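You operate a simulated robot arm through the tools that you are given. There is no shell and no other tool.

You run a simulated two-armed robot. Do the job below in one go: nothing can be reset, and whatever is moved stays where it is left.

## Task
Clear the returns tray: cracked coupler to FAULTY, sound one to KEEP, then wipe the tray clean.
Fine: use the blue cloth and lay it back. What is to be rubbed or washed off counts as gone when no trace of it is left.

It is judged by the outcome, as a careful person would: the job done as asked, and still so three seconds after it is handed in. It fails if anything else is knocked over, pushed out of place, dropped, spilled or broken. Flat cloth is picked up by pressing the open fingertips on it (5 to 10 N) and closing them slowly along it; thin cloth reads only 2 to 8 mm in the jaws.

## Robot
Two 7-joint arms with two-finger parallel grippers on one trunk that stands fixed in place. Base frame: the origin is at the foot of the trunk, x ahead of it, y to its left, z up; the work surface is at about z = 0.85. Units: m, rad, N and s.
The left shoulder is at [0.078, 0.174, 1.171], the right one opposite. With the tool pointing down near the work surface each hand reaches from about 0.28 to 0.72 m from the base axis, measured 20 degrees to its own side. Payload 3.6 kg a hand.
The TCP of each hand is the grasp point between the finger pads, 0.03 m short of the fingertips. In the tool frame z runs along the fingers and y along their closing line. The gripper opens to 0.11 m. The fingers are 0.02 m wide and 0.01 m thick; the gripper's body (0.048 by 0.112 m) begins 0.055 m behind the TCP.
Orientation is that of the tool frame in the base frame, as [roll, pitch, yaw] about the fixed x, y, z axes, in that order (R = Rz(yaw) Ry(pitch) Rx(roll)). With the fingers straight down and closing along the base's y, the tool's x points along the base's -x, its y along +y and its z along -z.

## Interface
- The arms move only by the tool servo_tool. It takes "left_deltas", "right_deltas" or both (then of equal length, played together; a hand with none holds still); each is a list of rows, each a list of 6 numbers: the shift along the tool's x, y, z in m, then the turn, a rotation vector about the tool's x, y, z in rad. In form: [[dx, dy, dz, rx, ry, rz], ...]. A call has 1 to 20 rows; each row shifts and turns the commanded pose from where the row before left it, along the tool's axes as they then stand. "left_gripper" and "right_gripper" are, for a hand that has rows, the opening, from 0 (shut) to 1 (fully open), set as the call begins (left out, the last holds). Each row takes 0.2 s and may step no farther than 0.05 m and 0.15 rad from the row before; otherwise, or with a gripper value out of range, the whole call is refused. Where a pose cannot be reached the arm comes as near as it can. A force on the tool above 40 N (or 10 N above the force at the start of the call, whichever is more), or a blocked arm, ends the call early, and 0.2 s more pass. The fingers move at their own pace (about 0.153 m/s each) and stop on an object; they squeeze with about 41 N. The grip force told is the motor's: it shows also when the fingers shut on nothing. Time passes only in rows, and 0.2 s behind the last, so rows that do not move let the fingers close. It gives the time, the measured TCP pose, the force on the tool (base axes), the opening and the grip force at its end, in the units of the frame above (readings bear some noise), with the torque about the TCP (base axes, N m) and any sound that the robot's microphone picked up.
- Cameras (640 x 400 px; columns grow to the right, rows downward): "scene" is now at [0.1686, -0.025, 1.3446]; the picture's right is [-0.29, -0.96, 0.00], its down [-0.55, 0.17, -0.82] and it looks along [0.78, -0.23, -0.58] (base axes); focal length 283 px, centre (320, 200). "left" rides on the left gripper at [0.072, -0.017, -0.103] in its tool frame; the picture's right is [0.23, 0.97, 0.00], its down [-0.76, 0.18, -0.62] and it looks along [-0.61, 0.14, 0.78] (tool axes); focal length 222 px, centre (320, 200). "right" rides on the right gripper at [0.072, 0.017, -0.103] in its tool frame; the picture's right is [-0.23, 0.97, 0.00], its down [-0.76, -0.18, -0.62] and it looks along [-0.61, -0.14, 0.78] (tool axes); focal length 222 px, centre (320, 200). There is no depth. A picture from a camera that has moved, and an enlarged one, comes with that camera's place and axes in the base frame and with its lens.
- capture(camera): a new picture of that camera. It takes no simulated time.
- lift_body(by): moves the trunk up (or, below 0, down) by that many m; the arms and the scene camera ride with it, the base frame stays. It gives what a move gives, with no picture.
- turn_head(pan, tilt): turns the head with the scene camera to pan (to the left, within 1.501 rad either way) and tilt (down, from -0.506 to 1.204), counted from straight ahead of the robot (the tilt from the chest, where the trunk bows). It gives what a move gives.
- close_up(camera, box): a new picture of the part [left, top, right, bottom] of that camera's present view, enlarged. It takes no simulated time.
- job_done(): hands the job in; it is judged then, once.

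Nothing tells you positions but the pictures and the camera data. Unless the task says otherwise, let go and move clear before handing in.

The tools are called after "Request:" as name(argument=value, ...) on one line, values as JSON. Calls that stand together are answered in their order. servo_tool: Moves the arms, as the interface text tells. Its arguments: {"type":"object","properties":{"left_deltas":{"type":"array"},"left_gripper":{"type":"number"},"right_deltas":{"type":"array"},"right_gripper":{"type":"number"}},"required":[]} The other tools are called the same way: lift_body (by) moves the trunk up or down; turn_head (pan, tilt) turns the head that bears the scene camera; capture (camera) takes a picture; close_up (camera, box) takes an enlarged picture of a part of a camera's view; job_done () hands the job in.

At the start:

```text
time: 0.0
left_tool_pos: [0.5027, 0.0779, 1.1461]
left_tcp_rot: [-3.141, -0.002, -3.141]
left_ft_force: [0.4, -1.2, -0.1]
left_torque: [0.0, -0.04, -0.03]
left_finger_gap: 0.1097
left_grip_force: 0.1
right_tool_pos: [0.4121, -0.3448, 1.1934]
right_tcp_rot: [-3.141, -0.001, 3.14]
right_ft_force: [0.5, 0.1, -0.1]
right_torque: [0.01, 0.01, 0.0]
right_finger_gap: 0.11
right_grip_force: 0.1
trunk travel left (down, up): [-0.288, 0.476]
head pan, tilt (commanded): [-0.291, 0.613]
```

scene: 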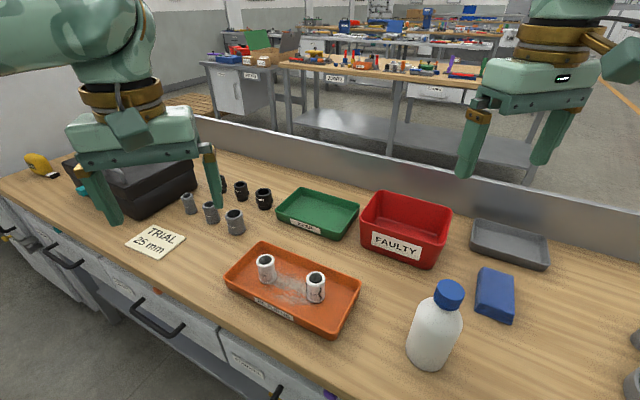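
right: 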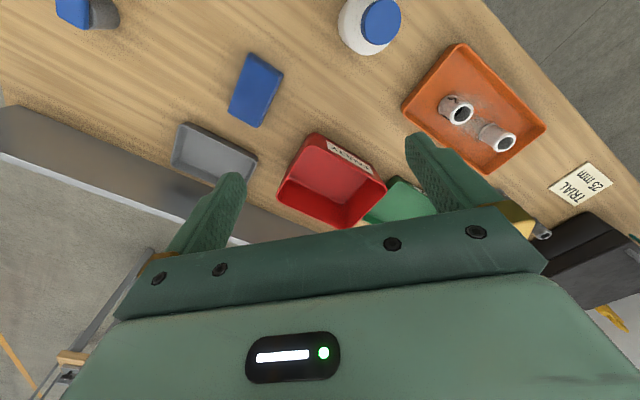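
left: 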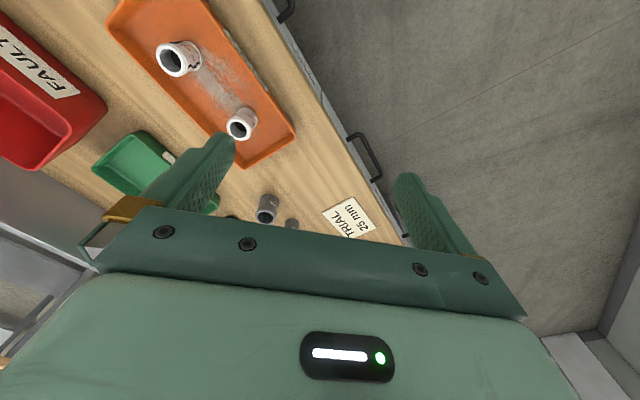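

I see an orange returns tray with two white couplers and some dust, a green tray (likely KEEP), a red FAULTY bin, a folded blue cloth, and a bottle. I'll look closer at each before moving anything.

Request:
close_up(camera="scene", box=[210, 230, 370, 340])

Request:
close_up(camera="scene", box=[260, 170, 460, 280])

Request:
close_up(camera="scene", box=[400, 200, 640, 380])

Request:
close_up(camera="left", box=[100, 0, 320, 170])

Request:
close_up(camera="right", box=[390, 30, 560, 190])

```text
3.64 times, centred on (290, 285) of scene
camera zoom: at [0.1686, -0.025, 1.3446], right [-0.29, -0.96, 0.0], down [-0.55, 0.17, -0.82], along [0.78, -0.23, -0.58], focal length 1029 px, centre (429, -109)
```

zoom: 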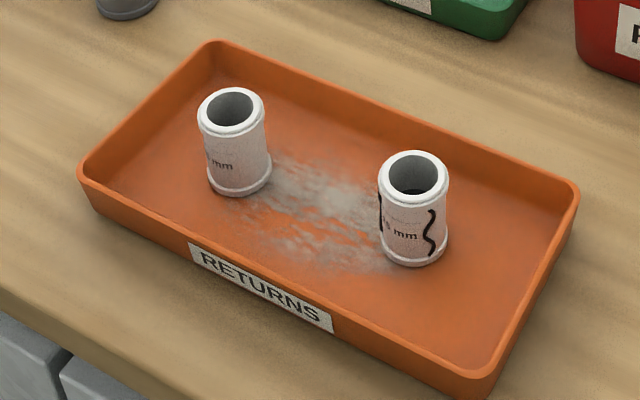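

```text
3.20 times, centred on (360, 225) of scene
camera zoom: at [0.1686, -0.025, 1.3446], right [-0.29, -0.96, 0.0], down [-0.55, 0.17, -0.82], along [0.78, -0.23, -0.58], focal length 905 px, centre (192, 120)
```

zoom: 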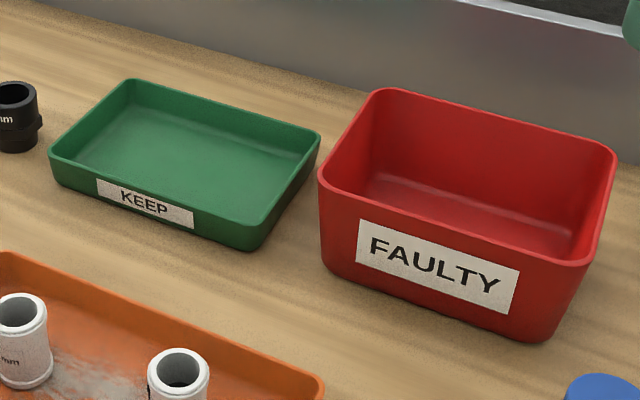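

```text
2.22 times, centred on (520, 290) of scene
camera zoom: at [0.1686, -0.025, 1.3446], right [-0.29, -0.96, 0.0], down [-0.55, 0.17, -0.82], along [0.78, -0.23, -0.58], focal length 629 px, centre (-124, 0)
```

zoom: 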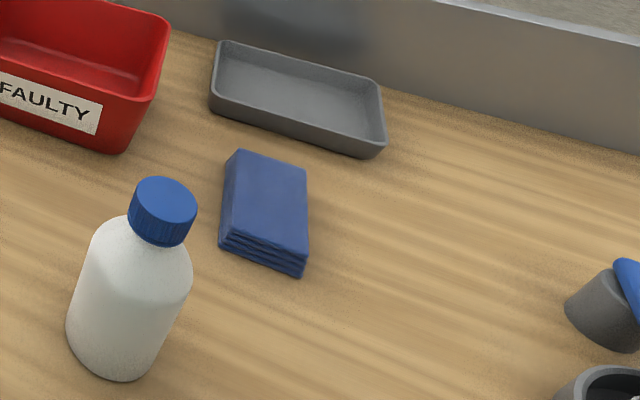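

```text
2.35 times, centred on (210, 85) of left
camera zoom: at [0.4312, 0.0606, 1.2499], right [-0.23, 0.97, 0.0], down [0.76, 0.18, 0.62], along [0.61, 0.14, -0.78], focal length 523 px, centre (579, 471)
```

zoom: 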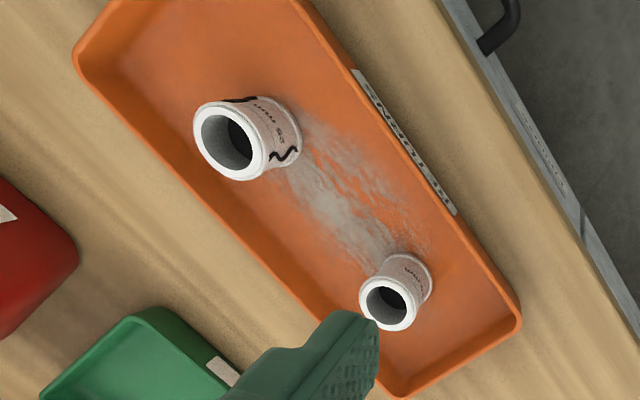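

```text
2.50 times, centred on (475, 110) of right
camera zoom: at [0.3398, -0.3283, 1.2961], right [0.23, 0.97, 0.0], down [0.76, -0.18, 0.62], along [0.61, -0.14, -0.78], focal length 555 px, centre (-68, 425)
```

zoom: 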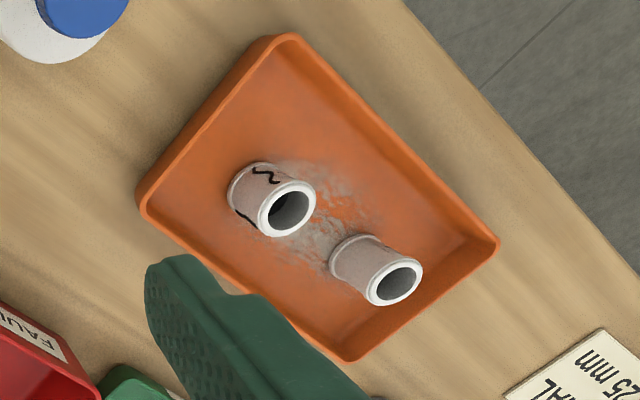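

The cracked coupler (dark wavy crack lines) is the right-hand one at about (0.51, -0.12). The sound one is at about (0.58, -0.03), KEEP is the green tray and FAULTY is the red bin. The bench is turned about 45° to me, so I'll turn the head to see the cloth and bottle area better before moving.

Request:
turn_head(pan=-0.6, tilt=0.8)

Request:
capture(camera="scene")

```text
time: 0.8
left_tool_pos: [0.504, 0.0765, 1.1458]
left_tcp_rot: [-3.14, 0.0, -3.14]
left_ft_force: [-0.9, 0.9, 0.2]
left_torque: [0.02, -0.02, -0.01]
left_finger_gap: 0.11
left_grip_force: 0.2
right_tool_pos: [0.4124, -0.3447, 1.1924]
right_tcp_rot: [3.141, -0.002, -3.141]
right_ft_force: [-0.9, 0.2, 0.1]
right_torque: [0.0, 0.04, 0.0]
right_finger_gap: 0.1102
right_grip_force: 0.1
trunk travel left (down, up): [-0.288, 0.476]
head pan, tilt (commanded): [-0.6, 0.799]
```

```text
taken
camera scene: at [0.151, -0.0453, 1.3289], right [-0.56, -0.83, 0.0], down [-0.59, 0.4, -0.7], along [0.58, -0.39, -0.72], focal length 283 px, centre (320, 200)
```

scene: 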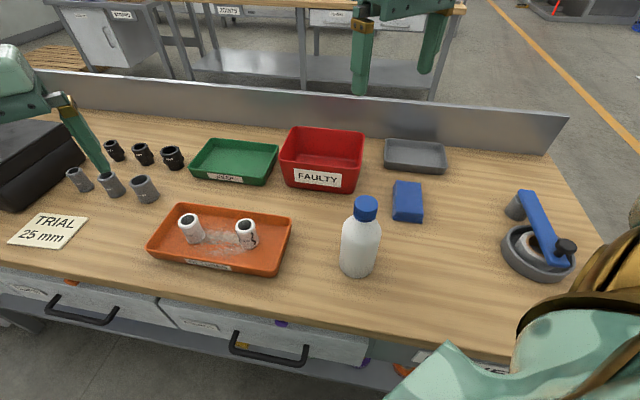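

The whole bench is in view now. I'll take enlarged views to measure positions.

Request:
close_up(camera="scene", box=[140, 190, 300, 290])

Request:
close_up(camera="scene", box=[180, 115, 380, 240])

Request:
close_up(camera="scene", box=[330, 130, 490, 290])

Request:
close_up(camera="scene", box=[380, 170, 440, 230])

```text
4.00 times, centred on (220, 240) of scene
camera zoom: at [0.151, -0.0453, 1.3289], right [-0.56, -0.83, 0.0], down [-0.59, 0.4, -0.7], along [0.58, -0.39, -0.72], focal length 1132 px, centre (720, 40)
```

zoom: 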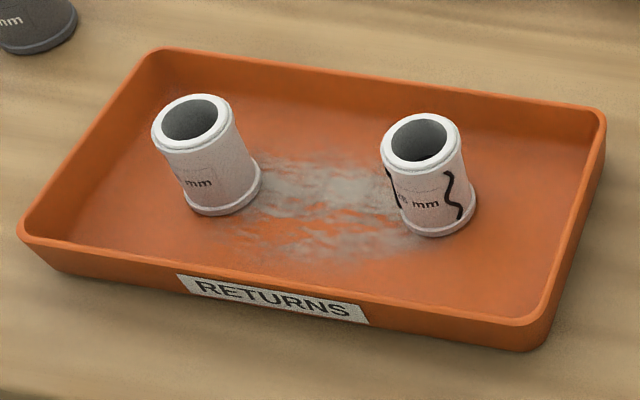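

```text
3.20 times, centred on (280, 178) of scene
camera zoom: at [0.151, -0.0453, 1.3289], right [-0.56, -0.83, 0.0], down [-0.59, 0.4, -0.7], along [0.58, -0.39, -0.72], focal length 905 px, centre (448, 272)
```

zoom: 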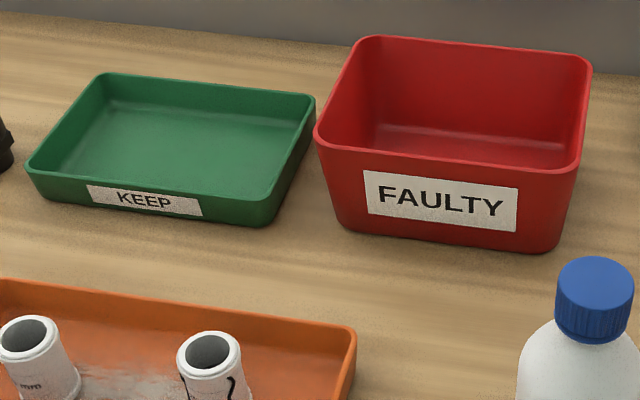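

```text
2.50 times, centred on (410, 210) of scene
camera zoom: at [0.151, -0.0453, 1.3289], right [-0.56, -0.83, 0.0], down [-0.59, 0.4, -0.7], along [0.58, -0.39, -0.72], focal length 707 px, centre (95, 175)
```

zoom: 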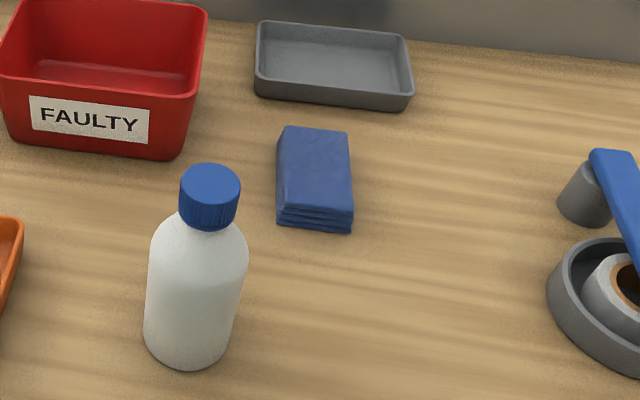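

```text
6.67 times, centred on (410, 200) of scene
camera zoom: at [0.151, -0.0453, 1.3289], right [-0.56, -0.83, 0.0], down [-0.59, 0.4, -0.7], along [0.58, -0.39, -0.72], focal length 1886 px, centre (-280, 200)
```

zoom: 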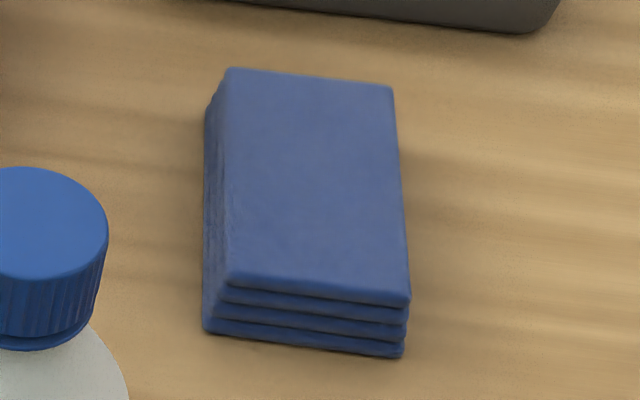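

Positions agree between the two views: cracked coupler at (0.508, -0.118) and sound coupler at (0.584, -0.032), both with tops at z≈0.915. The bottle at (0.345, -0.264) is about 1.03 tall and sits under the right arm's path, so I'll raise the trunk first to keep the elbow above it.

Request:
lift_body(by=0.18)

Request:
turn_head(pan=-0.6, tilt=0.9)

Request:
capture(camera="scene")

```text
time: 2.8
left_tool_pos: [0.5039, 0.0767, 1.3245]
left_tcp_rot: [-3.139, -0.003, -3.141]
left_ft_force: [-0.4, 0.6, -0.2]
left_torque: [-0.04, -0.01, 0.02]
left_finger_gap: 0.1101
left_grip_force: 0.0
right_tool_pos: [0.4119, -0.3439, 1.3719]
right_tcp_rot: [3.141, 0.001, 3.141]
right_ft_force: [0.8, 0.5, 0.2]
right_torque: [-0.02, -0.01, 0.02]
right_finger_gap: 0.1101
right_grip_force: 0.1
trunk travel left (down, up): [-0.468, 0.296]
head pan, tilt (commanded): [-0.6, 0.799]
```

```text
time: 3.5
left_tool_pos: [0.504, 0.0775, 1.3256]
left_tcp_rot: [3.142, -0.001, -3.14]
left_ft_force: [0.0, -0.7, -0.4]
left_torque: [0.0, 0.0, 0.05]
left_finger_gap: 0.1098
left_grip_force: 0.0
right_tool_pos: [0.4124, -0.3441, 1.3736]
right_tcp_rot: [3.141, -0.001, 3.141]
right_ft_force: [-0.2, 0.2, 0.7]
right_torque: [-0.06, 0.03, 0.02]
right_finger_gap: 0.1097
right_grip_force: 0.2
trunk travel left (down, up): [-0.468, 0.296]
head pan, tilt (commanded): [-0.6, 0.901]
```

```text
taken
camera scene: at [0.0913, -0.0425, 1.5032], right [-0.56, -0.83, 0.0], down [-0.65, 0.44, -0.62], along [0.51, -0.35, -0.78], focal length 283 px, centre (320, 200)
```

scene: 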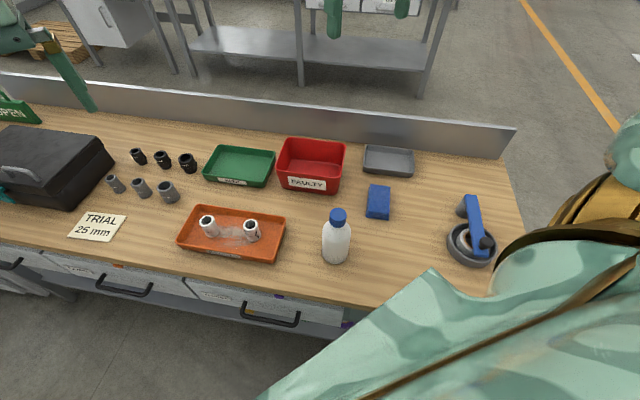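

The table is clear below. I'll move the left hand aside to the left and bring the right hand high over the tray.

Request:
servo_tool(left_deltas=[[0.01, 0.04, 0, 0, 0, 0], [0.01, 0.04, 0, 0, 0, 0], [0.01, 0.04, 0, 0, 0, 0], [0.01, 0.04, 0, 0, 0, 0], [0.01, 0.04, 0, 0, 0, 0], [0, 0, 0, 0, 0, 0]], right_deltas=[[-0.016, 0.0377, 0, 0, 0, 0], [-0.016, 0.0377, 0, 0, 0, 0], [-0.016, 0.0377, 0, 0, 0, 0], [-0.016, 0.0377, 0, 0, 0, 0], [-0.016, 0.0377, 0, 0, 0, 0], [-0.016, 0.0377, 0, 0, 0, 0]], right_gripper=0.65)

Request:
capture(camera="scene")

Request:
capture(camera="right")

```text
time: 4.9
left_tool_pos: [0.4521, 0.2757, 1.3273]
left_tcp_rot: [3.141, -0.003, 3.141]
left_ft_force: [0.4, 0.1, 0.2]
left_torque: [-0.02, 0.0, -0.01]
left_finger_gap: 0.1102
left_grip_force: 0.0
right_tool_pos: [0.4628, -0.1799, 1.3713]
right_tcp_rot: [3.142, 0.002, 3.141]
right_ft_force: [1.0, -0.9, 0.0]
right_torque: [0.04, 0.01, 0.02]
right_finger_gap: 0.0715
right_grip_force: 0.0
right hand out of reach, approached as far as the arm can: row 5, 6
trunk travel left (down, up): [-0.468, 0.296]
head pan, tilt (commanded): [-0.6, 0.901]
```

```text
taken
camera scene: at [0.0908, -0.0424, 1.5032], right [-0.56, -0.83, 0.0], down [-0.65, 0.44, -0.62], along [0.51, -0.35, -0.78], focal length 283 px, centre (320, 200)
```

scene: 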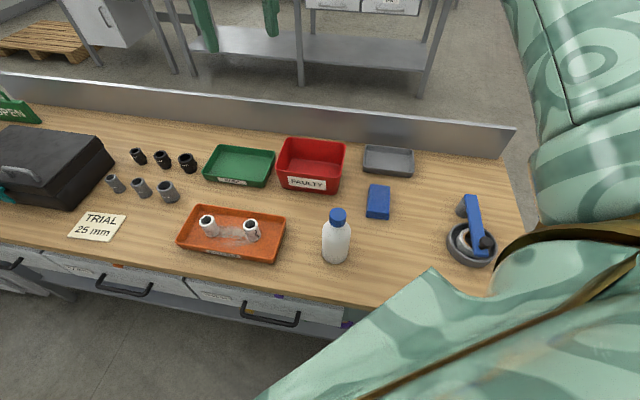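

```text
taken
camera right: at [0.3914, -0.1636, 1.4754], right [0.23, 0.97, 0.0], down [0.76, -0.18, 0.62], along [0.61, -0.14, -0.78], focal length 222 px, centre (320, 200)
```

right: 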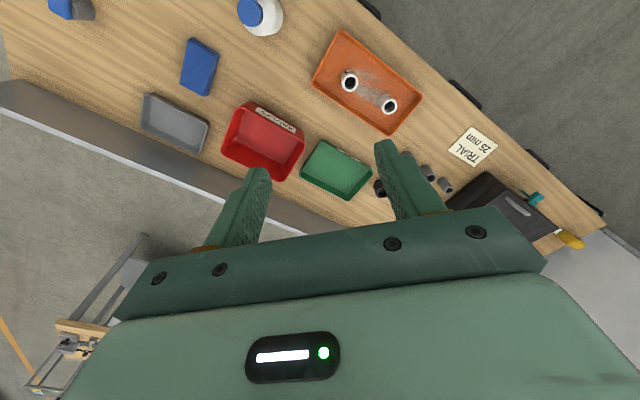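

At this height the hand falls short, so I'll descend over the tray while keeping well above everything, then check the pose.

Request:
servo_tool(right_deltas=[[0, 0, 0.04, 0, 0, 0], [0, 0, 0.04, 0, 0, 0], [0, 0, 0.04, 0, 0, 0], [0, 0, 0.04, 0, 0, 0], [0, 0, 0.04, 0, 0, 0], [0, 0, 0, 0, 0, 0]])

Request:
capture(camera="scene")

Request:
capture(camera="right")

```text
time: 6.3
left_tool_pos: [0.4537, 0.2754, 1.3277]
left_tcp_rot: [3.141, -0.001, -3.141]
left_ft_force: [0.3, -0.4, 0.7]
left_torque: [0.01, 0.0, -0.03]
left_finger_gap: 0.11
left_grip_force: 0.1
right_tool_pos: [0.4636, -0.18, 1.171]
right_tcp_rot: [-3.141, 0.002, 3.141]
right_ft_force: [0.0, -1.1, -0.9]
right_torque: [0.03, 0.02, 0.02]
right_finger_gap: 0.0717
right_grip_force: 0.0
trunk travel left (down, up): [-0.468, 0.296]
head pan, tilt (commanded): [-0.6, 0.901]
```

```text
taken
camera scene: at [0.0905, -0.042, 1.5033], right [-0.56, -0.83, 0.0], down [-0.65, 0.44, -0.62], along [0.51, -0.35, -0.78], focal length 283 px, centre (320, 200)
```

scene: 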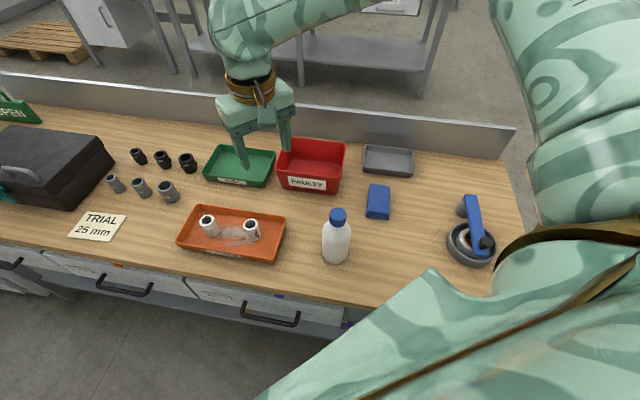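

```text
taken
camera right: at [0.391, -0.1626, 1.274], right [0.23, 0.97, 0.0], down [0.76, -0.18, 0.62], along [0.61, -0.14, -0.78], focal length 222 px, centre (320, 200)
```

right: 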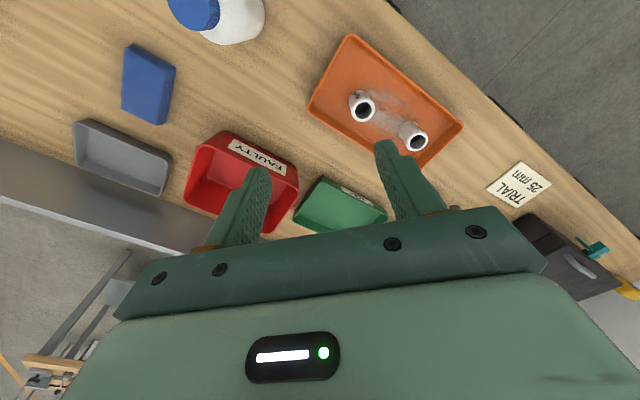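

The elbow is held out to the right and high, well clear of the bottle. The wrist view confirms the cracked coupler at about (0.507, -0.119), so I'll move over it and descend to just above its top.

Request:
servo_tool(right_deltas=[[-0.022, 0.0305, 0, 0, 0, 0], [-0.022, 0.0305, 0, 0, 0, 0], [0, 0, 0.043, 0, 0, 0], [0, 0, 0.043, 0, 0, 0], [0, 0, 0.043, 0, 0, 0], [0, 0, 0.042, 0, 0, 0], [0, 0, 0, 0, 0, 0]], right_gripper=0.65)

Request:
capture(camera="right")

Request:
capture(camera="scene")

```text
time: 7.9
left_tool_pos: [0.4539, 0.2771, 1.3262]
left_tcp_rot: [3.141, -0.001, -3.139]
left_ft_force: [0.2, 0.0, -1.2]
left_torque: [0.01, 0.03, -0.04]
left_finger_gap: 0.1099
left_grip_force: 0.2
right_tool_pos: [0.4284, -0.2177, 1.0572]
right_tcp_rot: [-3.141, 0.001, -3.14]
right_ft_force: [-0.3, -0.4, 0.1]
right_torque: [0.02, 0.0, 0.01]
right_finger_gap: 0.0714
right_grip_force: 0.1
right hand out of reach, approached as far as the arm can: row 1, 2, 3, 4, 5, 6
trunk travel left (down, up): [-0.468, 0.296]
head pan, tilt (commanded): [-0.6, 0.901]
```

```text
taken
camera right: at [0.3581, -0.2013, 1.161], right [0.23, 0.97, 0.0], down [0.76, -0.18, 0.62], along [0.61, -0.14, -0.78], focal length 222 px, centre (320, 200)
```

right: 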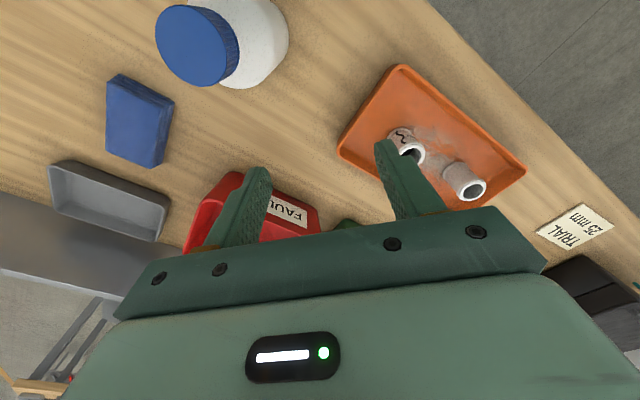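

```text
taken
camera scene: at [0.0911, -0.0418, 1.5032], right [-0.56, -0.83, 0.0], down [-0.65, 0.44, -0.62], along [0.51, -0.35, -0.78], focal length 283 px, centre (320, 200)
```

scene: 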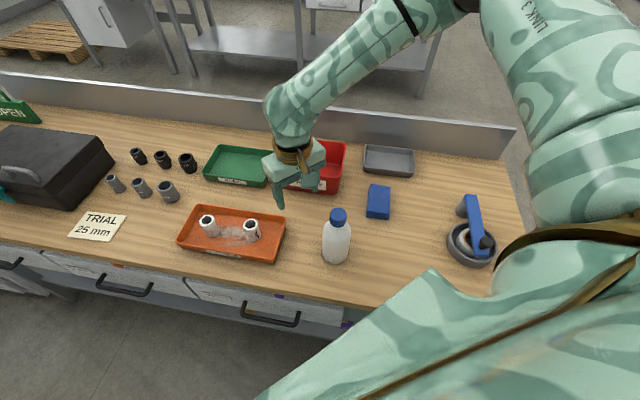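

The right arm hits a joint limit in this raised-trunk, yaw-fixed posture, with the elbow bent and not fully extended. I'll back up a little and turn the wrist to follow the arm's heading, to see if that frees it.

Request:
servo_tool(right_deltas=[[0, 0, -0.045, 0, 0, 0], [0, 0, -0.045, 0, 0, 0], [0, 0, -0.03, 0, 0, 0], [0, 0, 0, 0, 0, -0.14], [0, 0, 0, 0, 0, -0.14], [0, 0, 0, 0, 0, -0.14], [0, 0, 0, 0, 0, -0.14], [0, 0, 0, 0, 0, 0]])

Request:
capture(camera="scene")

```text
time: 9.7
left_tool_pos: [0.4551, 0.2756, 1.3273]
left_tcp_rot: [-3.141, 0.0, -3.138]
left_ft_force: [0.7, -0.3, -0.7]
left_torque: [-0.02, 0.01, 0.02]
left_finger_gap: 0.11
left_grip_force: 0.1
right_tool_pos: [0.4325, -0.2193, 1.1769]
right_tcp_rot: [-3.14, -0.001, -2.578]
right_ft_force: [-0.2, 0.5, -0.1]
right_torque: [0.02, 0.03, 0.02]
right_finger_gap: 0.0714
right_grip_force: 0.0
trunk travel left (down, up): [-0.468, 0.296]
head pan, tilt (commanded): [-0.6, 0.901]
```

```text
taken
camera scene: at [0.0911, -0.0422, 1.5032], right [-0.56, -0.83, 0.0], down [-0.65, 0.44, -0.62], along [0.51, -0.35, -0.78], focal length 283 px, centre (320, 200)
```

scene: 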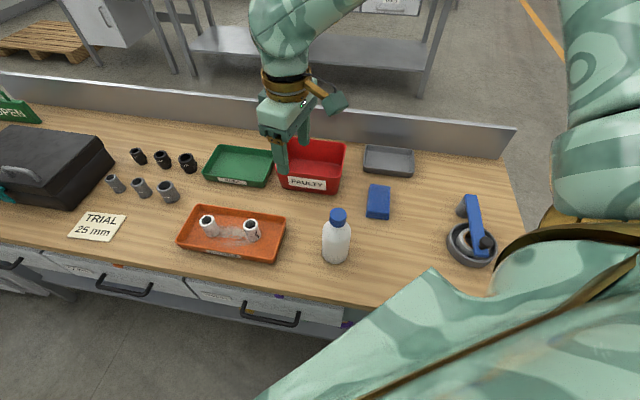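

The wrist turn worked and the elbow has swung out of the way. I'll align the jaws with the tray's short side and move over the cracked coupler.

Request:
servo_tool(right_deltas=[[0, 0, 0, 0, 0, -0.111], [0, 0, 0, 0, 0, -0.111], [-0.031, 0.0045, 0, 0, 0, 0], [-0.031, 0.0045, 0, 0, 0, 0], [-0.031, 0.0045, 0, 0, 0, 0], [-0.031, 0.0045, 0, 0, 0, 0], [0, 0, 0, 0, 0, 0]])

Request:
capture(camera="scene")

Request:
capture(camera="right")

```text
time: 11.3
left_tool_pos: [0.4537, 0.2753, 1.3283]
left_tcp_rot: [3.141, -0.001, -3.139]
left_ft_force: [-0.1, 1.2, -0.2]
left_torque: [0.01, 0.03, 0.02]
left_finger_gap: 0.1101
left_grip_force: 0.1
right_tool_pos: [0.4685, -0.166, 1.1892]
right_tcp_rot: [3.141, 0.002, -2.359]
right_ft_force: [-0.1, 0.6, -0.5]
right_torque: [0.0, -0.06, -0.02]
right_finger_gap: 0.0716
right_grip_force: 0.1
right hand out of reach, approached as far as the arm can: row 5, 6
trunk travel left (down, up): [-0.468, 0.296]
head pan, tilt (commanded): [-0.6, 0.901]
```

```text
taken
camera scene: at [0.0911, -0.0423, 1.5032], right [-0.56, -0.83, 0.0], down [-0.65, 0.44, -0.62], along [0.51, -0.35, -0.78], focal length 283 px, centre (320, 200)
```

scene: 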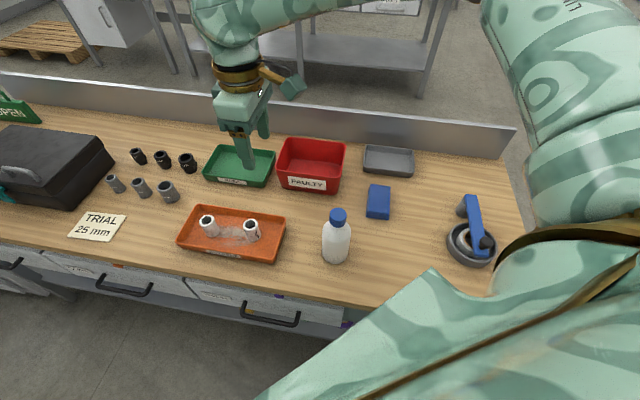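

```text
taken
camera right: at [0.4051, -0.2061, 1.293], right [-0.53, 0.85, 0.0], down [0.66, 0.41, 0.62], along [0.53, 0.33, -0.78], focal length 222 px, centre (320, 200)
```

right: 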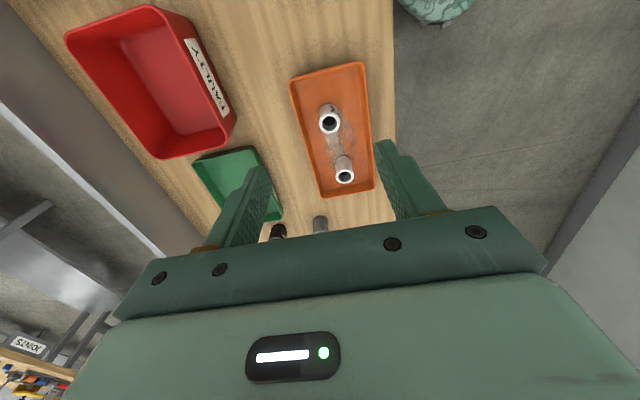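

It's still short, so I want to see the whole arm posture to understand the limit. I'll look up with the head.

Request:
turn_head(pan=-0.6, tilt=0.4)

Request:
capture(camera="scene")

Request:
capture(camera="left")

```text
time: 12.2
left_tool_pos: [0.4536, 0.2773, 1.3272]
left_tcp_rot: [-3.141, 0.0, -3.14]
left_ft_force: [-0.4, 0.5, -0.5]
left_torque: [0.04, 0.0, 0.02]
left_finger_gap: 0.1102
left_grip_force: 0.0
right_tool_pos: [0.4685, -0.1665, 1.189]
right_tcp_rot: [3.14, 0.003, -2.359]
right_ft_force: [-0.4, 0.1, 0.4]
right_torque: [-0.01, 0.0, 0.04]
right_finger_gap: 0.0715
right_grip_force: 0.0
trunk travel left (down, up): [-0.468, 0.296]
head pan, tilt (commanded): [-0.6, 0.4]
```

```text
taken
camera scene: at [0.1054, -0.0518, 1.5461], right [-0.56, -0.83, 0.0], down [-0.32, 0.22, -0.92], along [0.76, -0.52, -0.39], focal length 283 px, centre (320, 200)
```

scene: 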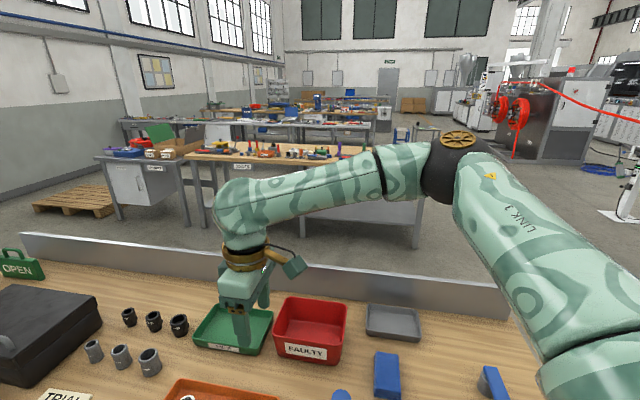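

```text
taken
camera left: at [0.3814, 0.2599, 1.4317], right [-0.23, 0.97, 0.0], down [0.76, 0.18, 0.62], along [0.61, 0.14, -0.78], focal length 222 px, centre (320, 200)
```

left: 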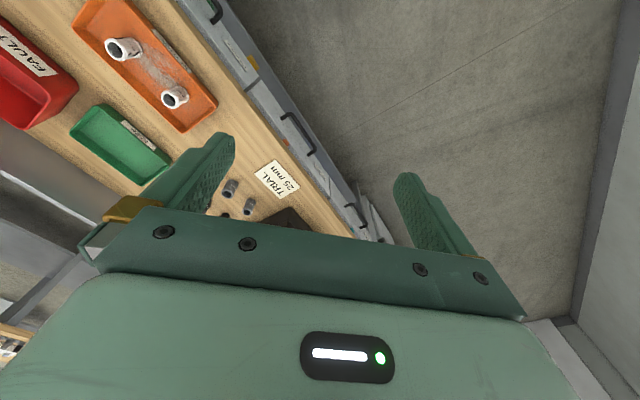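

The elbow got locked high and in front because I moved sideways at shoulder height. I'll bring the hand back to its starting side, unwind the wrist, and redo the approach from a lower hand height so the elbow falls outward.

Request:
servo_tool(right_deltas=[[0.0415, -0.0215, -0.015, 0, 0, 0], [0.0415, -0.0215, -0.015, 0, 0, 0], [0.0415, -0.0215, -0.015, 0, 0, 0], [0.0415, -0.0215, -0.015, 0, 0, 0], [0, 0, 0, 0, 0, 0.13], [0, 0, 0, 0, 0, 0.13], [0, 0, 0, 0, 0, 0.13], [0, 0, 0, 0, 0, 0.13], [0, 0, 0, 0, 0, 0.13], [0, 0, 0, 0, 0, 0.13], [0, 0, 0, 0, 0, 0]])

Request:
capture(camera="scene")

```text
time: 14.6
left_tool_pos: [0.4536, 0.2759, 1.3276]
left_tcp_rot: [3.141, 0.0, -3.141]
left_ft_force: [0.3, -0.4, -0.9]
left_torque: [0.03, 0.01, -0.01]
left_finger_gap: 0.1099
left_grip_force: 0.0
right_tool_pos: [0.4123, -0.3428, 1.2505]
right_tcp_rot: [-3.14, 0.0, 3.141]
right_ft_force: [1.1, -0.9, -0.5]
right_torque: [0.01, 0.0, 0.01]
right_finger_gap: 0.0713
right_grip_force: 0.1
trunk travel left (down, up): [-0.468, 0.296]
head pan, tilt (commanded): [-0.6, 0.4]
```

```text
taken
camera scene: at [0.1053, -0.0521, 1.5462], right [-0.56, -0.83, 0.0], down [-0.32, 0.22, -0.92], along [0.76, -0.52, -0.39], focal length 283 px, centre (320, 200)
```

scene: 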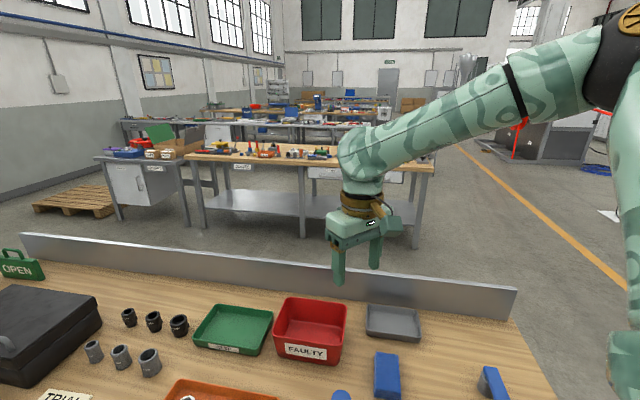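

The default posture has the elbow raised, which already clears the bottle, so the trunk lift was what cost me reach. I'll lower the trunk back to its starting height, keeping the hand above the bottle's top.

Request:
servo_tool(right_deltas=[[0, 0, -0.04, 0, 0, 0], [0, 0, 0, 0, 0, 0]])

Request:
lift_body(by=-0.18)

Request:
turn_head(pan=-0.5, tilt=0.65)

Request:
capture(camera="scene")

```text
time: 15.2
left_tool_pos: [0.4534, 0.2759, 1.3273]
left_tcp_rot: [3.14, 0.001, -3.141]
left_ft_force: [0.1, -0.7, -0.4]
left_torque: [-0.03, 0.03, 0.0]
left_finger_gap: 0.1101
left_grip_force: 0.1
right_tool_pos: [0.4127, -0.343, 1.2896]
right_tcp_rot: [3.141, 0.001, -3.141]
right_ft_force: [0.4, -0.1, 0.4]
right_torque: [0.0, 0.01, 0.02]
right_finger_gap: 0.0714
right_grip_force: 0.1
trunk travel left (down, up): [-0.468, 0.296]
head pan, tilt (commanded): [-0.6, 0.4]
```

```text
time: 17.2
left_tool_pos: [0.4529, 0.2766, 1.1452]
left_tcp_rot: [3.141, 0.0, -3.139]
left_ft_force: [0.1, -0.4, -0.1]
left_torque: [0.02, -0.04, -0.05]
left_finger_gap: 0.1099
left_grip_force: 0.1
right_tool_pos: [0.4122, -0.3435, 1.1104]
right_tcp_rot: [-3.141, 0.0, -3.139]
right_ft_force: [0.0, 0.6, 0.4]
right_torque: [0.0, -0.03, 0.02]
right_finger_gap: 0.0716
right_grip_force: 0.1
trunk travel left (down, up): [-0.288, 0.476]
head pan, tilt (commanded): [-0.6, 0.4]
```

```text
time: 18.0
left_tool_pos: [0.4535, 0.277, 1.1466]
left_tcp_rot: [-3.141, 0.0, -3.141]
left_ft_force: [-0.5, -0.4, -0.2]
left_torque: [-0.03, 0.04, 0.02]
left_finger_gap: 0.1099
left_grip_force: 0.1
right_tool_pos: [0.4136, -0.3434, 1.1087]
right_tcp_rot: [3.142, 0.001, -3.139]
right_ft_force: [0.7, -0.5, -1.1]
right_torque: [0.02, -0.04, 0.01]
right_finger_gap: 0.0715
right_grip_force: 0.0
trunk travel left (down, up): [-0.288, 0.476]
head pan, tilt (commanded): [-0.499, 0.649]
```

```text
taken
camera scene: at [0.1606, -0.0412, 1.3415], right [-0.48, -0.88, 0.0], down [-0.53, 0.29, -0.8], along [0.7, -0.38, -0.6], focal length 283 px, centre (320, 200)
```

scene: 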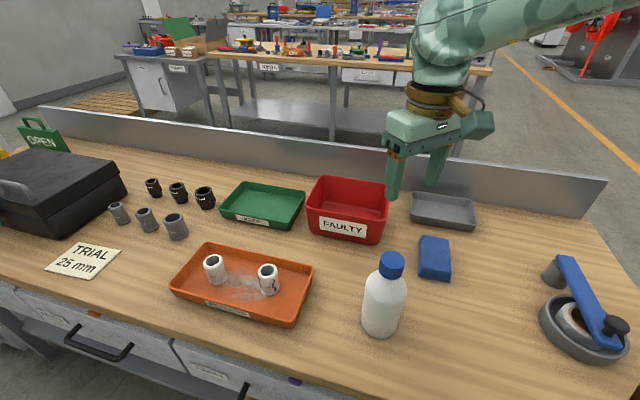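

I'm back at the original height, with the hand above the bottle's top. I'll now slide left over the tray at this lower hand height.

Request:
servo_tool(right_deltas=[[-0.0189, 0.0449, 0, 0, 0, 0], [-0.0189, 0.0449, 0, 0, 0, 0], [-0.0189, 0.0449, 0, 0, 0, 0], [-0.0189, 0.0449, 0, 0, 0, 0], [-0.0189, 0.0449, 0, 0, 0, 0], [0, 0, 0, 0, 0, 0]])

Request:
capture(camera="scene")

Request:
capture(camera="right")

```text
time: 19.4
left_tool_pos: [0.4536, 0.2771, 1.146]
left_tcp_rot: [-3.141, -0.001, -3.141]
left_ft_force: [-0.6, -0.4, 0.9]
left_torque: [0.03, 0.01, 0.0]
left_finger_gap: 0.1099
left_grip_force: 0.1
right_tool_pos: [0.4963, -0.1479, 1.1106]
right_tcp_rot: [3.139, 0.003, 3.14]
right_ft_force: [-0.2, 0.2, 0.1]
right_torque: [-0.03, -0.01, 0.0]
right_finger_gap: 0.0716
right_grip_force: 0.1
right hand out of reach, approached as far as the arm can: row 5
trunk travel left (down, up): [-0.288, 0.476]
head pan, tilt (commanded): [-0.499, 0.649]
```

```text
taken
camera scene: at [0.1599, -0.0408, 1.3417], right [-0.48, -0.88, 0.0], down [-0.53, 0.29, -0.8], along [0.7, -0.38, -0.6], focal length 283 px, centre (320, 200)
```

scene: 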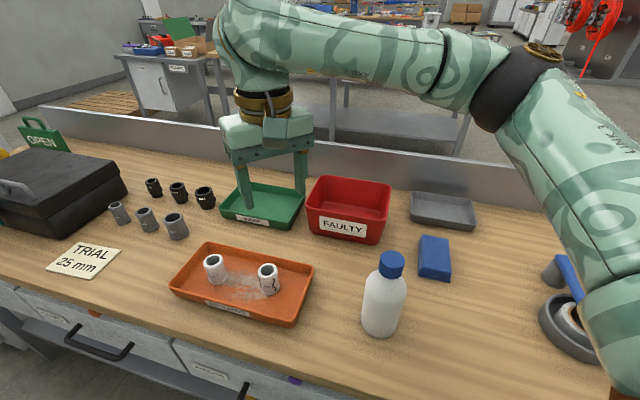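

```text
taken
camera right: at [0.4226, -0.131, 1.2138], right [0.23, 0.97, 0.0], down [0.76, -0.18, 0.63], along [0.61, -0.14, -0.78], focal length 222 px, centre (320, 200)
```

right: 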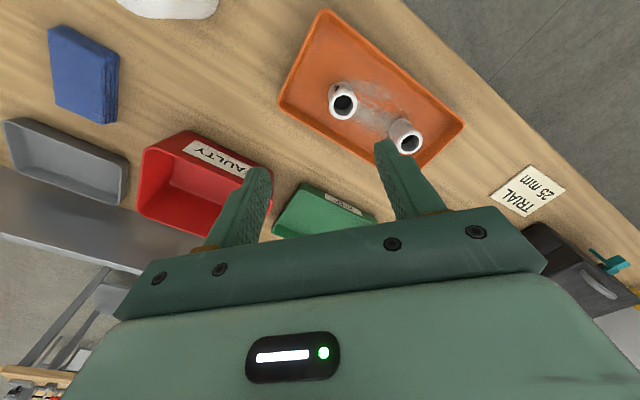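

It's almost there, 3 cm short. I'll check whether descending straight down here frees the arm, since lower should ease the wrist angle; the fingertips stay above 0.97.

Request:
servo_tool(right_deltas=[[0, 0, 0.03, 0, 0, 0], [0, 0, 0.03, 0, 0, 0], [0, 0, 0.03, 0, 0, 0], [0, 0, 0, 0, 0, 0], [-0.011, 0.015, 0, 0, 0, 0], [0, 0.014, 0, 0, 0, 0], [0, 0, 0, 0, 0, 0]])

Request:
capture(camera="scene")

```text
time: 21.0
left_tool_pos: [0.4519, 0.2771, 1.1453]
left_tcp_rot: [-3.141, -0.002, -3.14]
left_ft_force: [0.4, -0.6, 0.7]
left_torque: [0.02, 0.0, 0.02]
left_finger_gap: 0.1099
left_grip_force: 0.0
right_tool_pos: [0.4974, -0.1425, 1.0212]
right_tcp_rot: [3.14, 0.002, -3.141]
right_ft_force: [0.6, -0.1, 1.4]
right_torque: [-0.01, 0.03, 0.02]
right_finger_gap: 0.0715
right_grip_force: 0.1
right hand out of reach, approached as far as the arm can: row 5, 6
trunk travel left (down, up): [-0.288, 0.476]
head pan, tilt (commanded): [-0.499, 0.649]
```

```text
taken
camera scene: at [0.1609, -0.0411, 1.3414], right [-0.48, -0.88, 0.0], down [-0.53, 0.29, -0.8], along [0.7, -0.38, -0.61], focal length 283 px, centre (320, 200)
```

scene: 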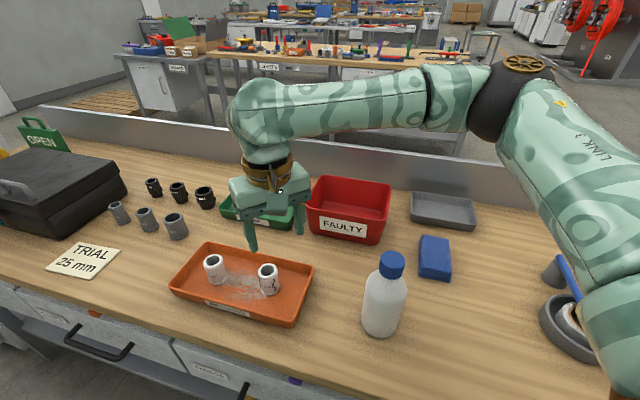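

The stop seems to be a shoulder-rotation limit when the elbow is bent at 90°. I'll test reaching further out first, where the elbow straightens, and then sweep left at a safe height with the tips above 0.99.

Request:
servo_tool(right_deltas=[[-0.0335, -0.02, 0, 0, 0, 0], [-0.0335, -0.02, 0, 0, 0, 0], [-0.0335, -0.02, 0, 0, 0, 0], [0, 0, 0, 0, 0, 0], [0, 0.0425, 0, 0, 0, 0], [0, 0.0425, 0, 0, 0, 0], [0, 0.0425, 0, 0, 0, 0], [0, 0.0425, 0, 0, 0, 0], [0, 0, 0, 0, 0, 0]])

Request:
capture(camera="scene")

```text
time: 23.0
left_tool_pos: [0.4528, 0.2776, 1.1455]
left_tcp_rot: [-3.142, -0.001, -3.139]
left_ft_force: [0.1, -0.4, 0.1]
left_torque: [0.06, -0.02, -0.03]
left_finger_gap: 0.1097
left_grip_force: 0.0
right_tool_pos: [0.5153, -0.1533, 1.031]
right_tcp_rot: [3.139, 0.0, -3.139]
right_ft_force: [-0.1, -0.3, 0.1]
right_torque: [0.0, -0.02, 0.0]
right_finger_gap: 0.0717
right_grip_force: 0.1
right hand out of reach, approached as far as the arm can: row 2, 3, 5, 6, 7, 8
trunk travel left (down, up): [-0.288, 0.476]
head pan, tilt (commanded): [-0.499, 0.649]
```

```text
taken
camera scene: at [0.1605, -0.0409, 1.3415], right [-0.48, -0.88, 0.0], down [-0.53, 0.29, -0.8], along [0.7, -0.38, -0.6], focal length 283 px, centre (320, 200)
```

scene: 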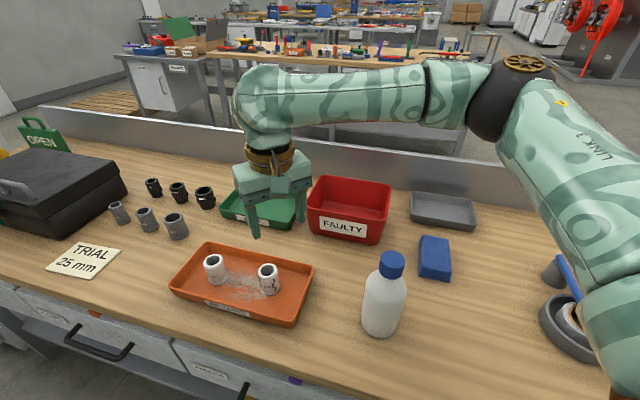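

The arm is stuck with its elbow rolled up. I'll bring the hand back right to about (0.45, -0.31), between the bottle and the red bin and above both. Then I'll lower it there to bring the elbow down before going left.

Request:
servo_tool(right_deltas=[[0.0163, -0.0392, 0, 0, 0, 0], [0.0163, -0.0392, 0, 0, 0, 0], [0.0163, -0.0392, 0, 0, 0, 0], [0.0163, -0.0392, 0, 0, 0, 0], [0, 0, 0.03, 0, 0, 0], [0, 0, 0.02, 0, 0, 0], [0, 0, 0, 0, 0, 0]])

Request:
capture(camera="scene")

```text
time: 24.6
left_tool_pos: [0.4548, 0.2759, 1.1454]
left_tcp_rot: [-3.141, 0.001, -3.14]
left_ft_force: [-0.1, 0.5, -1.3]
left_torque: [0.04, 0.01, 0.01]
left_finger_gap: 0.1098
left_grip_force: 0.1
right_tool_pos: [0.45, -0.3102, 0.9812]
right_tcp_rot: [-3.141, -0.001, -3.14]
right_ft_force: [-1.2, 0.1, 0.9]
right_torque: [0.03, 0.03, 0.0]
right_finger_gap: 0.0716
right_grip_force: 0.0
trunk travel left (down, up): [-0.288, 0.476]
head pan, tilt (commanded): [-0.499, 0.649]
```

```text
taken
camera scene: at [0.1606, -0.0409, 1.3415], right [-0.48, -0.88, 0.0], down [-0.53, 0.29, -0.8], along [0.7, -0.38, -0.6], focal length 283 px, centre (320, 200)
```

scene: 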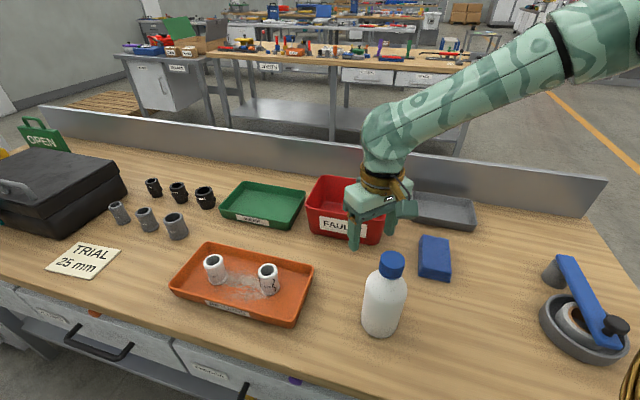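

The elbow is now out to the right. I'll go left at this low height, with fingertips at 0.95 above the couplers' tops.

Request:
servo_tool(right_deltas=[[-0.0115, 0.0382, 0, 0, 0, 0], [-0.0115, 0.0382, 0, 0, 0, 0], [-0.0115, 0.0382, 0, 0, 0, 0], [-0.0115, 0.0382, 0, 0, 0, 0], [-0.0115, 0.0382, 0, 0, 0, 0], [0, 0, 0, 0, 0, 0]])

Request:
capture(camera="scene")

Request:
capture(camera="right")

```text
time: 26.0
left_tool_pos: [0.4537, 0.2782, 1.1453]
left_tcp_rot: [-3.141, -0.001, -3.139]
left_ft_force: [0.7, -0.1, 0.2]
left_torque: [-0.01, -0.02, 0.01]
left_finger_gap: 0.1102
left_grip_force: 0.1
right_tool_pos: [0.4927, -0.144, 0.9878]
right_tcp_rot: [3.141, -0.001, -3.139]
right_ft_force: [0.0, 1.0, -0.2]
right_torque: [-0.01, -0.01, 0.0]
right_finger_gap: 0.0714
right_grip_force: 0.1
right hand out of reach, approached as far as the arm can: row 5
trunk travel left (down, up): [-0.288, 0.476]
head pan, tilt (commanded): [-0.499, 0.649]
```

```text
taken
camera scene: at [0.161, -0.041, 1.3414], right [-0.48, -0.88, 0.0], down [-0.53, 0.29, -0.8], along [0.7, -0.38, -0.61], focal length 283 px, centre (320, 200)
```

scene: 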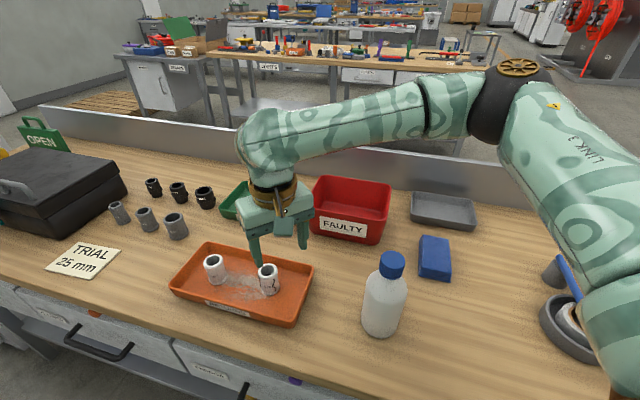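

```text
taken
camera right: at [0.4199, -0.1282, 1.0905], right [0.23, 0.97, 0.0], down [0.76, -0.18, 0.62], along [0.61, -0.14, -0.78], focal length 222 px, centre (320, 200)
```

right: 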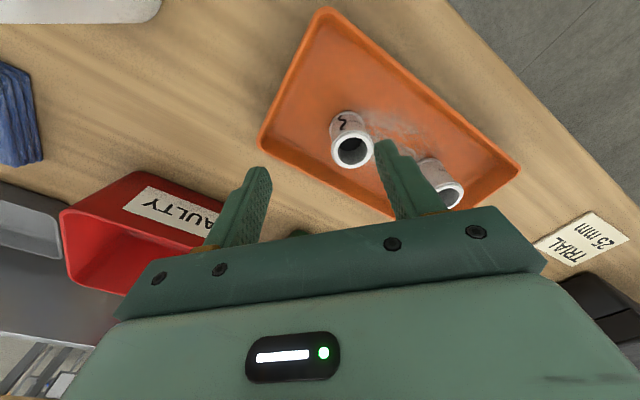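

The limit is at the same place as before. I'll test whether turning the wrist, with the jaws toward the tray's short axis, extends the reach at this low height.

Request:
servo_tool(right_deltas=[[0, 0, 0, 0, 0, -0.13], [0, 0, 0, 0, 0, -0.13], [0, 0, 0, 0, 0, -0.13], [0, 0, 0, 0, 0, -0.13], [0, 0, 0, 0, 0, -0.13], [0, 0, 0, 0, 0, -0.13], [-0.03, 0.008, 0, 0, 0, 0], [0, 0, 0, 0, 0, 0]])

Request:
capture(camera="scene")

```text
time: 27.8
left_tool_pos: [0.4536, 0.2773, 1.1454]
left_tcp_rot: [-3.14, 0.0, -3.141]
left_ft_force: [-0.7, -0.4, -0.3]
left_torque: [-0.01, -0.01, 0.01]
left_finger_gap: 0.1102
left_grip_force: 0.0
right_tool_pos: [0.4916, -0.1447, 0.9901]
right_tcp_rot: [-3.141, 0.002, -2.358]
right_ft_force: [0.3, -0.3, 0.1]
right_torque: [-0.01, -0.01, 0.0]
right_finger_gap: 0.0713
right_grip_force: 0.0
right hand out of reach, approached as far as the arm can: row 7
trunk travel left (down, up): [-0.288, 0.476]
head pan, tilt (commanded): [-0.499, 0.649]
```

```text
taken
camera scene: at [0.1607, -0.0411, 1.3415], right [-0.48, -0.88, 0.0], down [-0.53, 0.29, -0.8], along [0.7, -0.38, -0.6], focal length 283 px, centre (320, 200)
```

scene: 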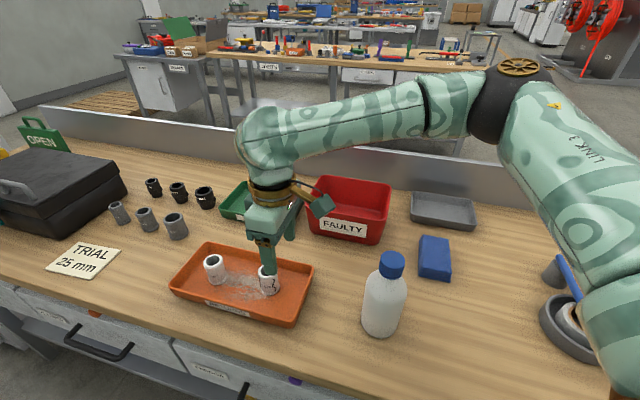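

Turning the wrist leaves the arm unchanged, so the limit is on wrist position and I'll need to lean the tool. I'll turn the jaws the other way, closing along the tray's long axis, so a lean is about the closing line and keeps the pads parallel to the coupler.

Request:
servo_tool(right_deltas=[[0, 0, -0.02, 0, 0, 0.14], [0, 0, 0, 0, 0, 0.143], [0, 0, 0, 0, 0, 0.143], [0, 0, 0, 0, 0, 0.143], [0, 0, 0, 0, 0, 0.143], [0, 0, 0, 0, 0, 0.143], [0, 0, 0, 0, 0, 0.143], [0, 0, 0, 0, 0, 0.143], [0, 0, 0, 0, 0, 0.143], [0, 0, 0, 0, 0, 0.143], [0, 0, 0, 0, 0, 0.142], [0, 0, 0, 0, 0, 0]])

Request:
capture(camera="scene")

Request:
capture(camera="right")

```text
time: 30.4
left_tool_pos: [0.453, 0.2772, 1.1459]
left_tcp_rot: [-3.141, 0.0, -3.14]
left_ft_force: [-0.2, 1.0, -0.1]
left_torque: [0.0, 0.0, 0.0]
left_finger_gap: 0.1098
left_grip_force: 0.0
right_tool_pos: [0.4924, -0.1423, 1.0101]
right_tcp_rot: [-3.14, 0.0, 2.353]
right_ft_force: [0.2, -0.3, -0.4]
right_torque: [-0.02, 0.02, -0.01]
right_finger_gap: 0.0713
right_grip_force: 0.1
trunk travel left (down, up): [-0.288, 0.476]
head pan, tilt (commanded): [-0.499, 0.649]
```

```text
taken
camera scene: at [0.1606, -0.041, 1.3415], right [-0.48, -0.88, 0.0], down [-0.53, 0.29, -0.8], along [0.7, -0.38, -0.6], focal length 283 px, centre (320, 200)
```

scene: 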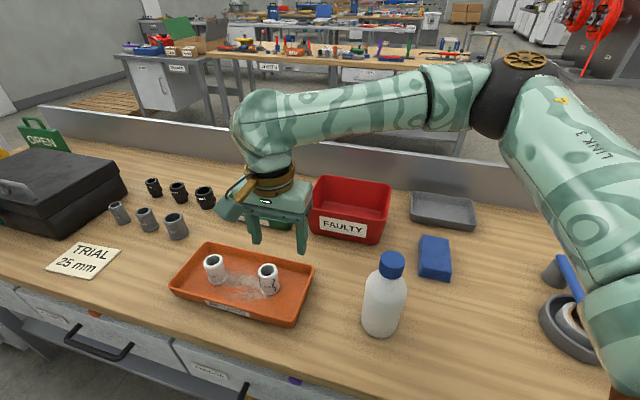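

```text
taken
camera right: at [0.4536, -0.08, 1.1135], right [0.85, 0.53, 0.0], down [0.41, -0.67, 0.62], along [0.33, -0.53, -0.78], focal length 222 px, centre (320, 200)
```

right: 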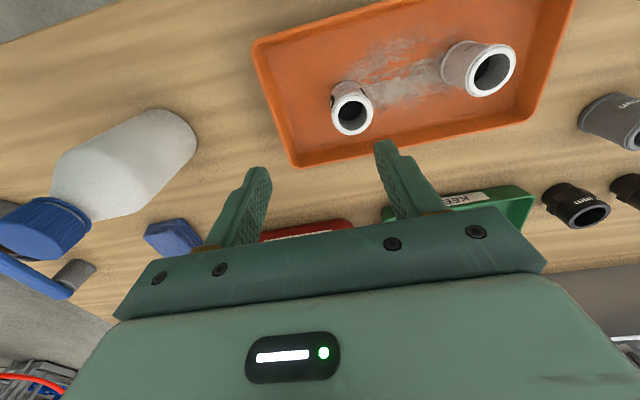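

The jaws now close along the tray's long axis with no change of arm posture. I'll test a lean of about 17° about the closing line, tips toward me and to the left, then move toward the cracked coupler.

Request:
servo_tool(right_deltas=[[0, 0, 0, 0, 0.1, 0], [0, 0, 0, 0, 0.1, 0], [0, 0, 0, 0, 0.1, 0], [0, 0, 0, 0, 0, 0], [0, 0.02, 0, 0, 0, 0], [0, 0.02, 0, 0, 0, 0], [0, 0, 0, 0, 0, 0]])

Request:
capture(camera="scene")

```text
time: 32.0
left_tool_pos: [0.4534, 0.2773, 1.1461]
left_tcp_rot: [-3.141, -0.002, -3.14]
left_ft_force: [0.3, 0.4, 0.6]
left_torque: [0.02, 0.01, 0.02]
left_finger_gap: 0.11
left_grip_force: 0.1
right_tool_pos: [0.4994, -0.1374, 1.011]
right_tcp_rot: [3.14, -0.3, 2.355]
right_ft_force: [0.9, -0.2, -0.5]
right_torque: [0.04, -0.04, 0.0]
right_finger_gap: 0.0715
right_grip_force: 0.1
right hand out of reach, approached as far as the arm can: row 5, 6
trunk travel left (down, up): [-0.288, 0.476]
head pan, tilt (commanded): [-0.499, 0.649]
```

```text
taken
camera scene: at [0.1609, -0.0411, 1.3414], right [-0.48, -0.88, 0.0], down [-0.53, 0.29, -0.8], along [0.7, -0.38, -0.61], focal length 283 px, centre (320, 200)
```

scene: 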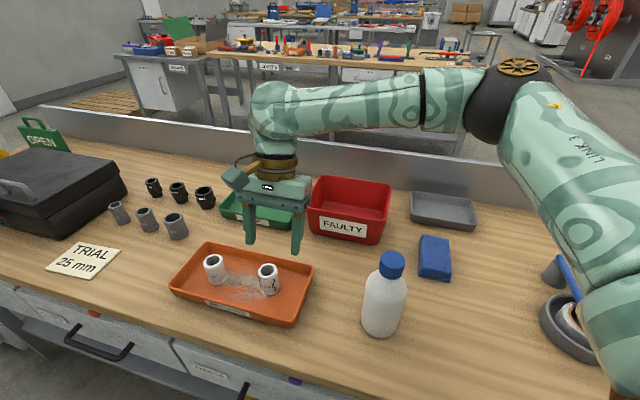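

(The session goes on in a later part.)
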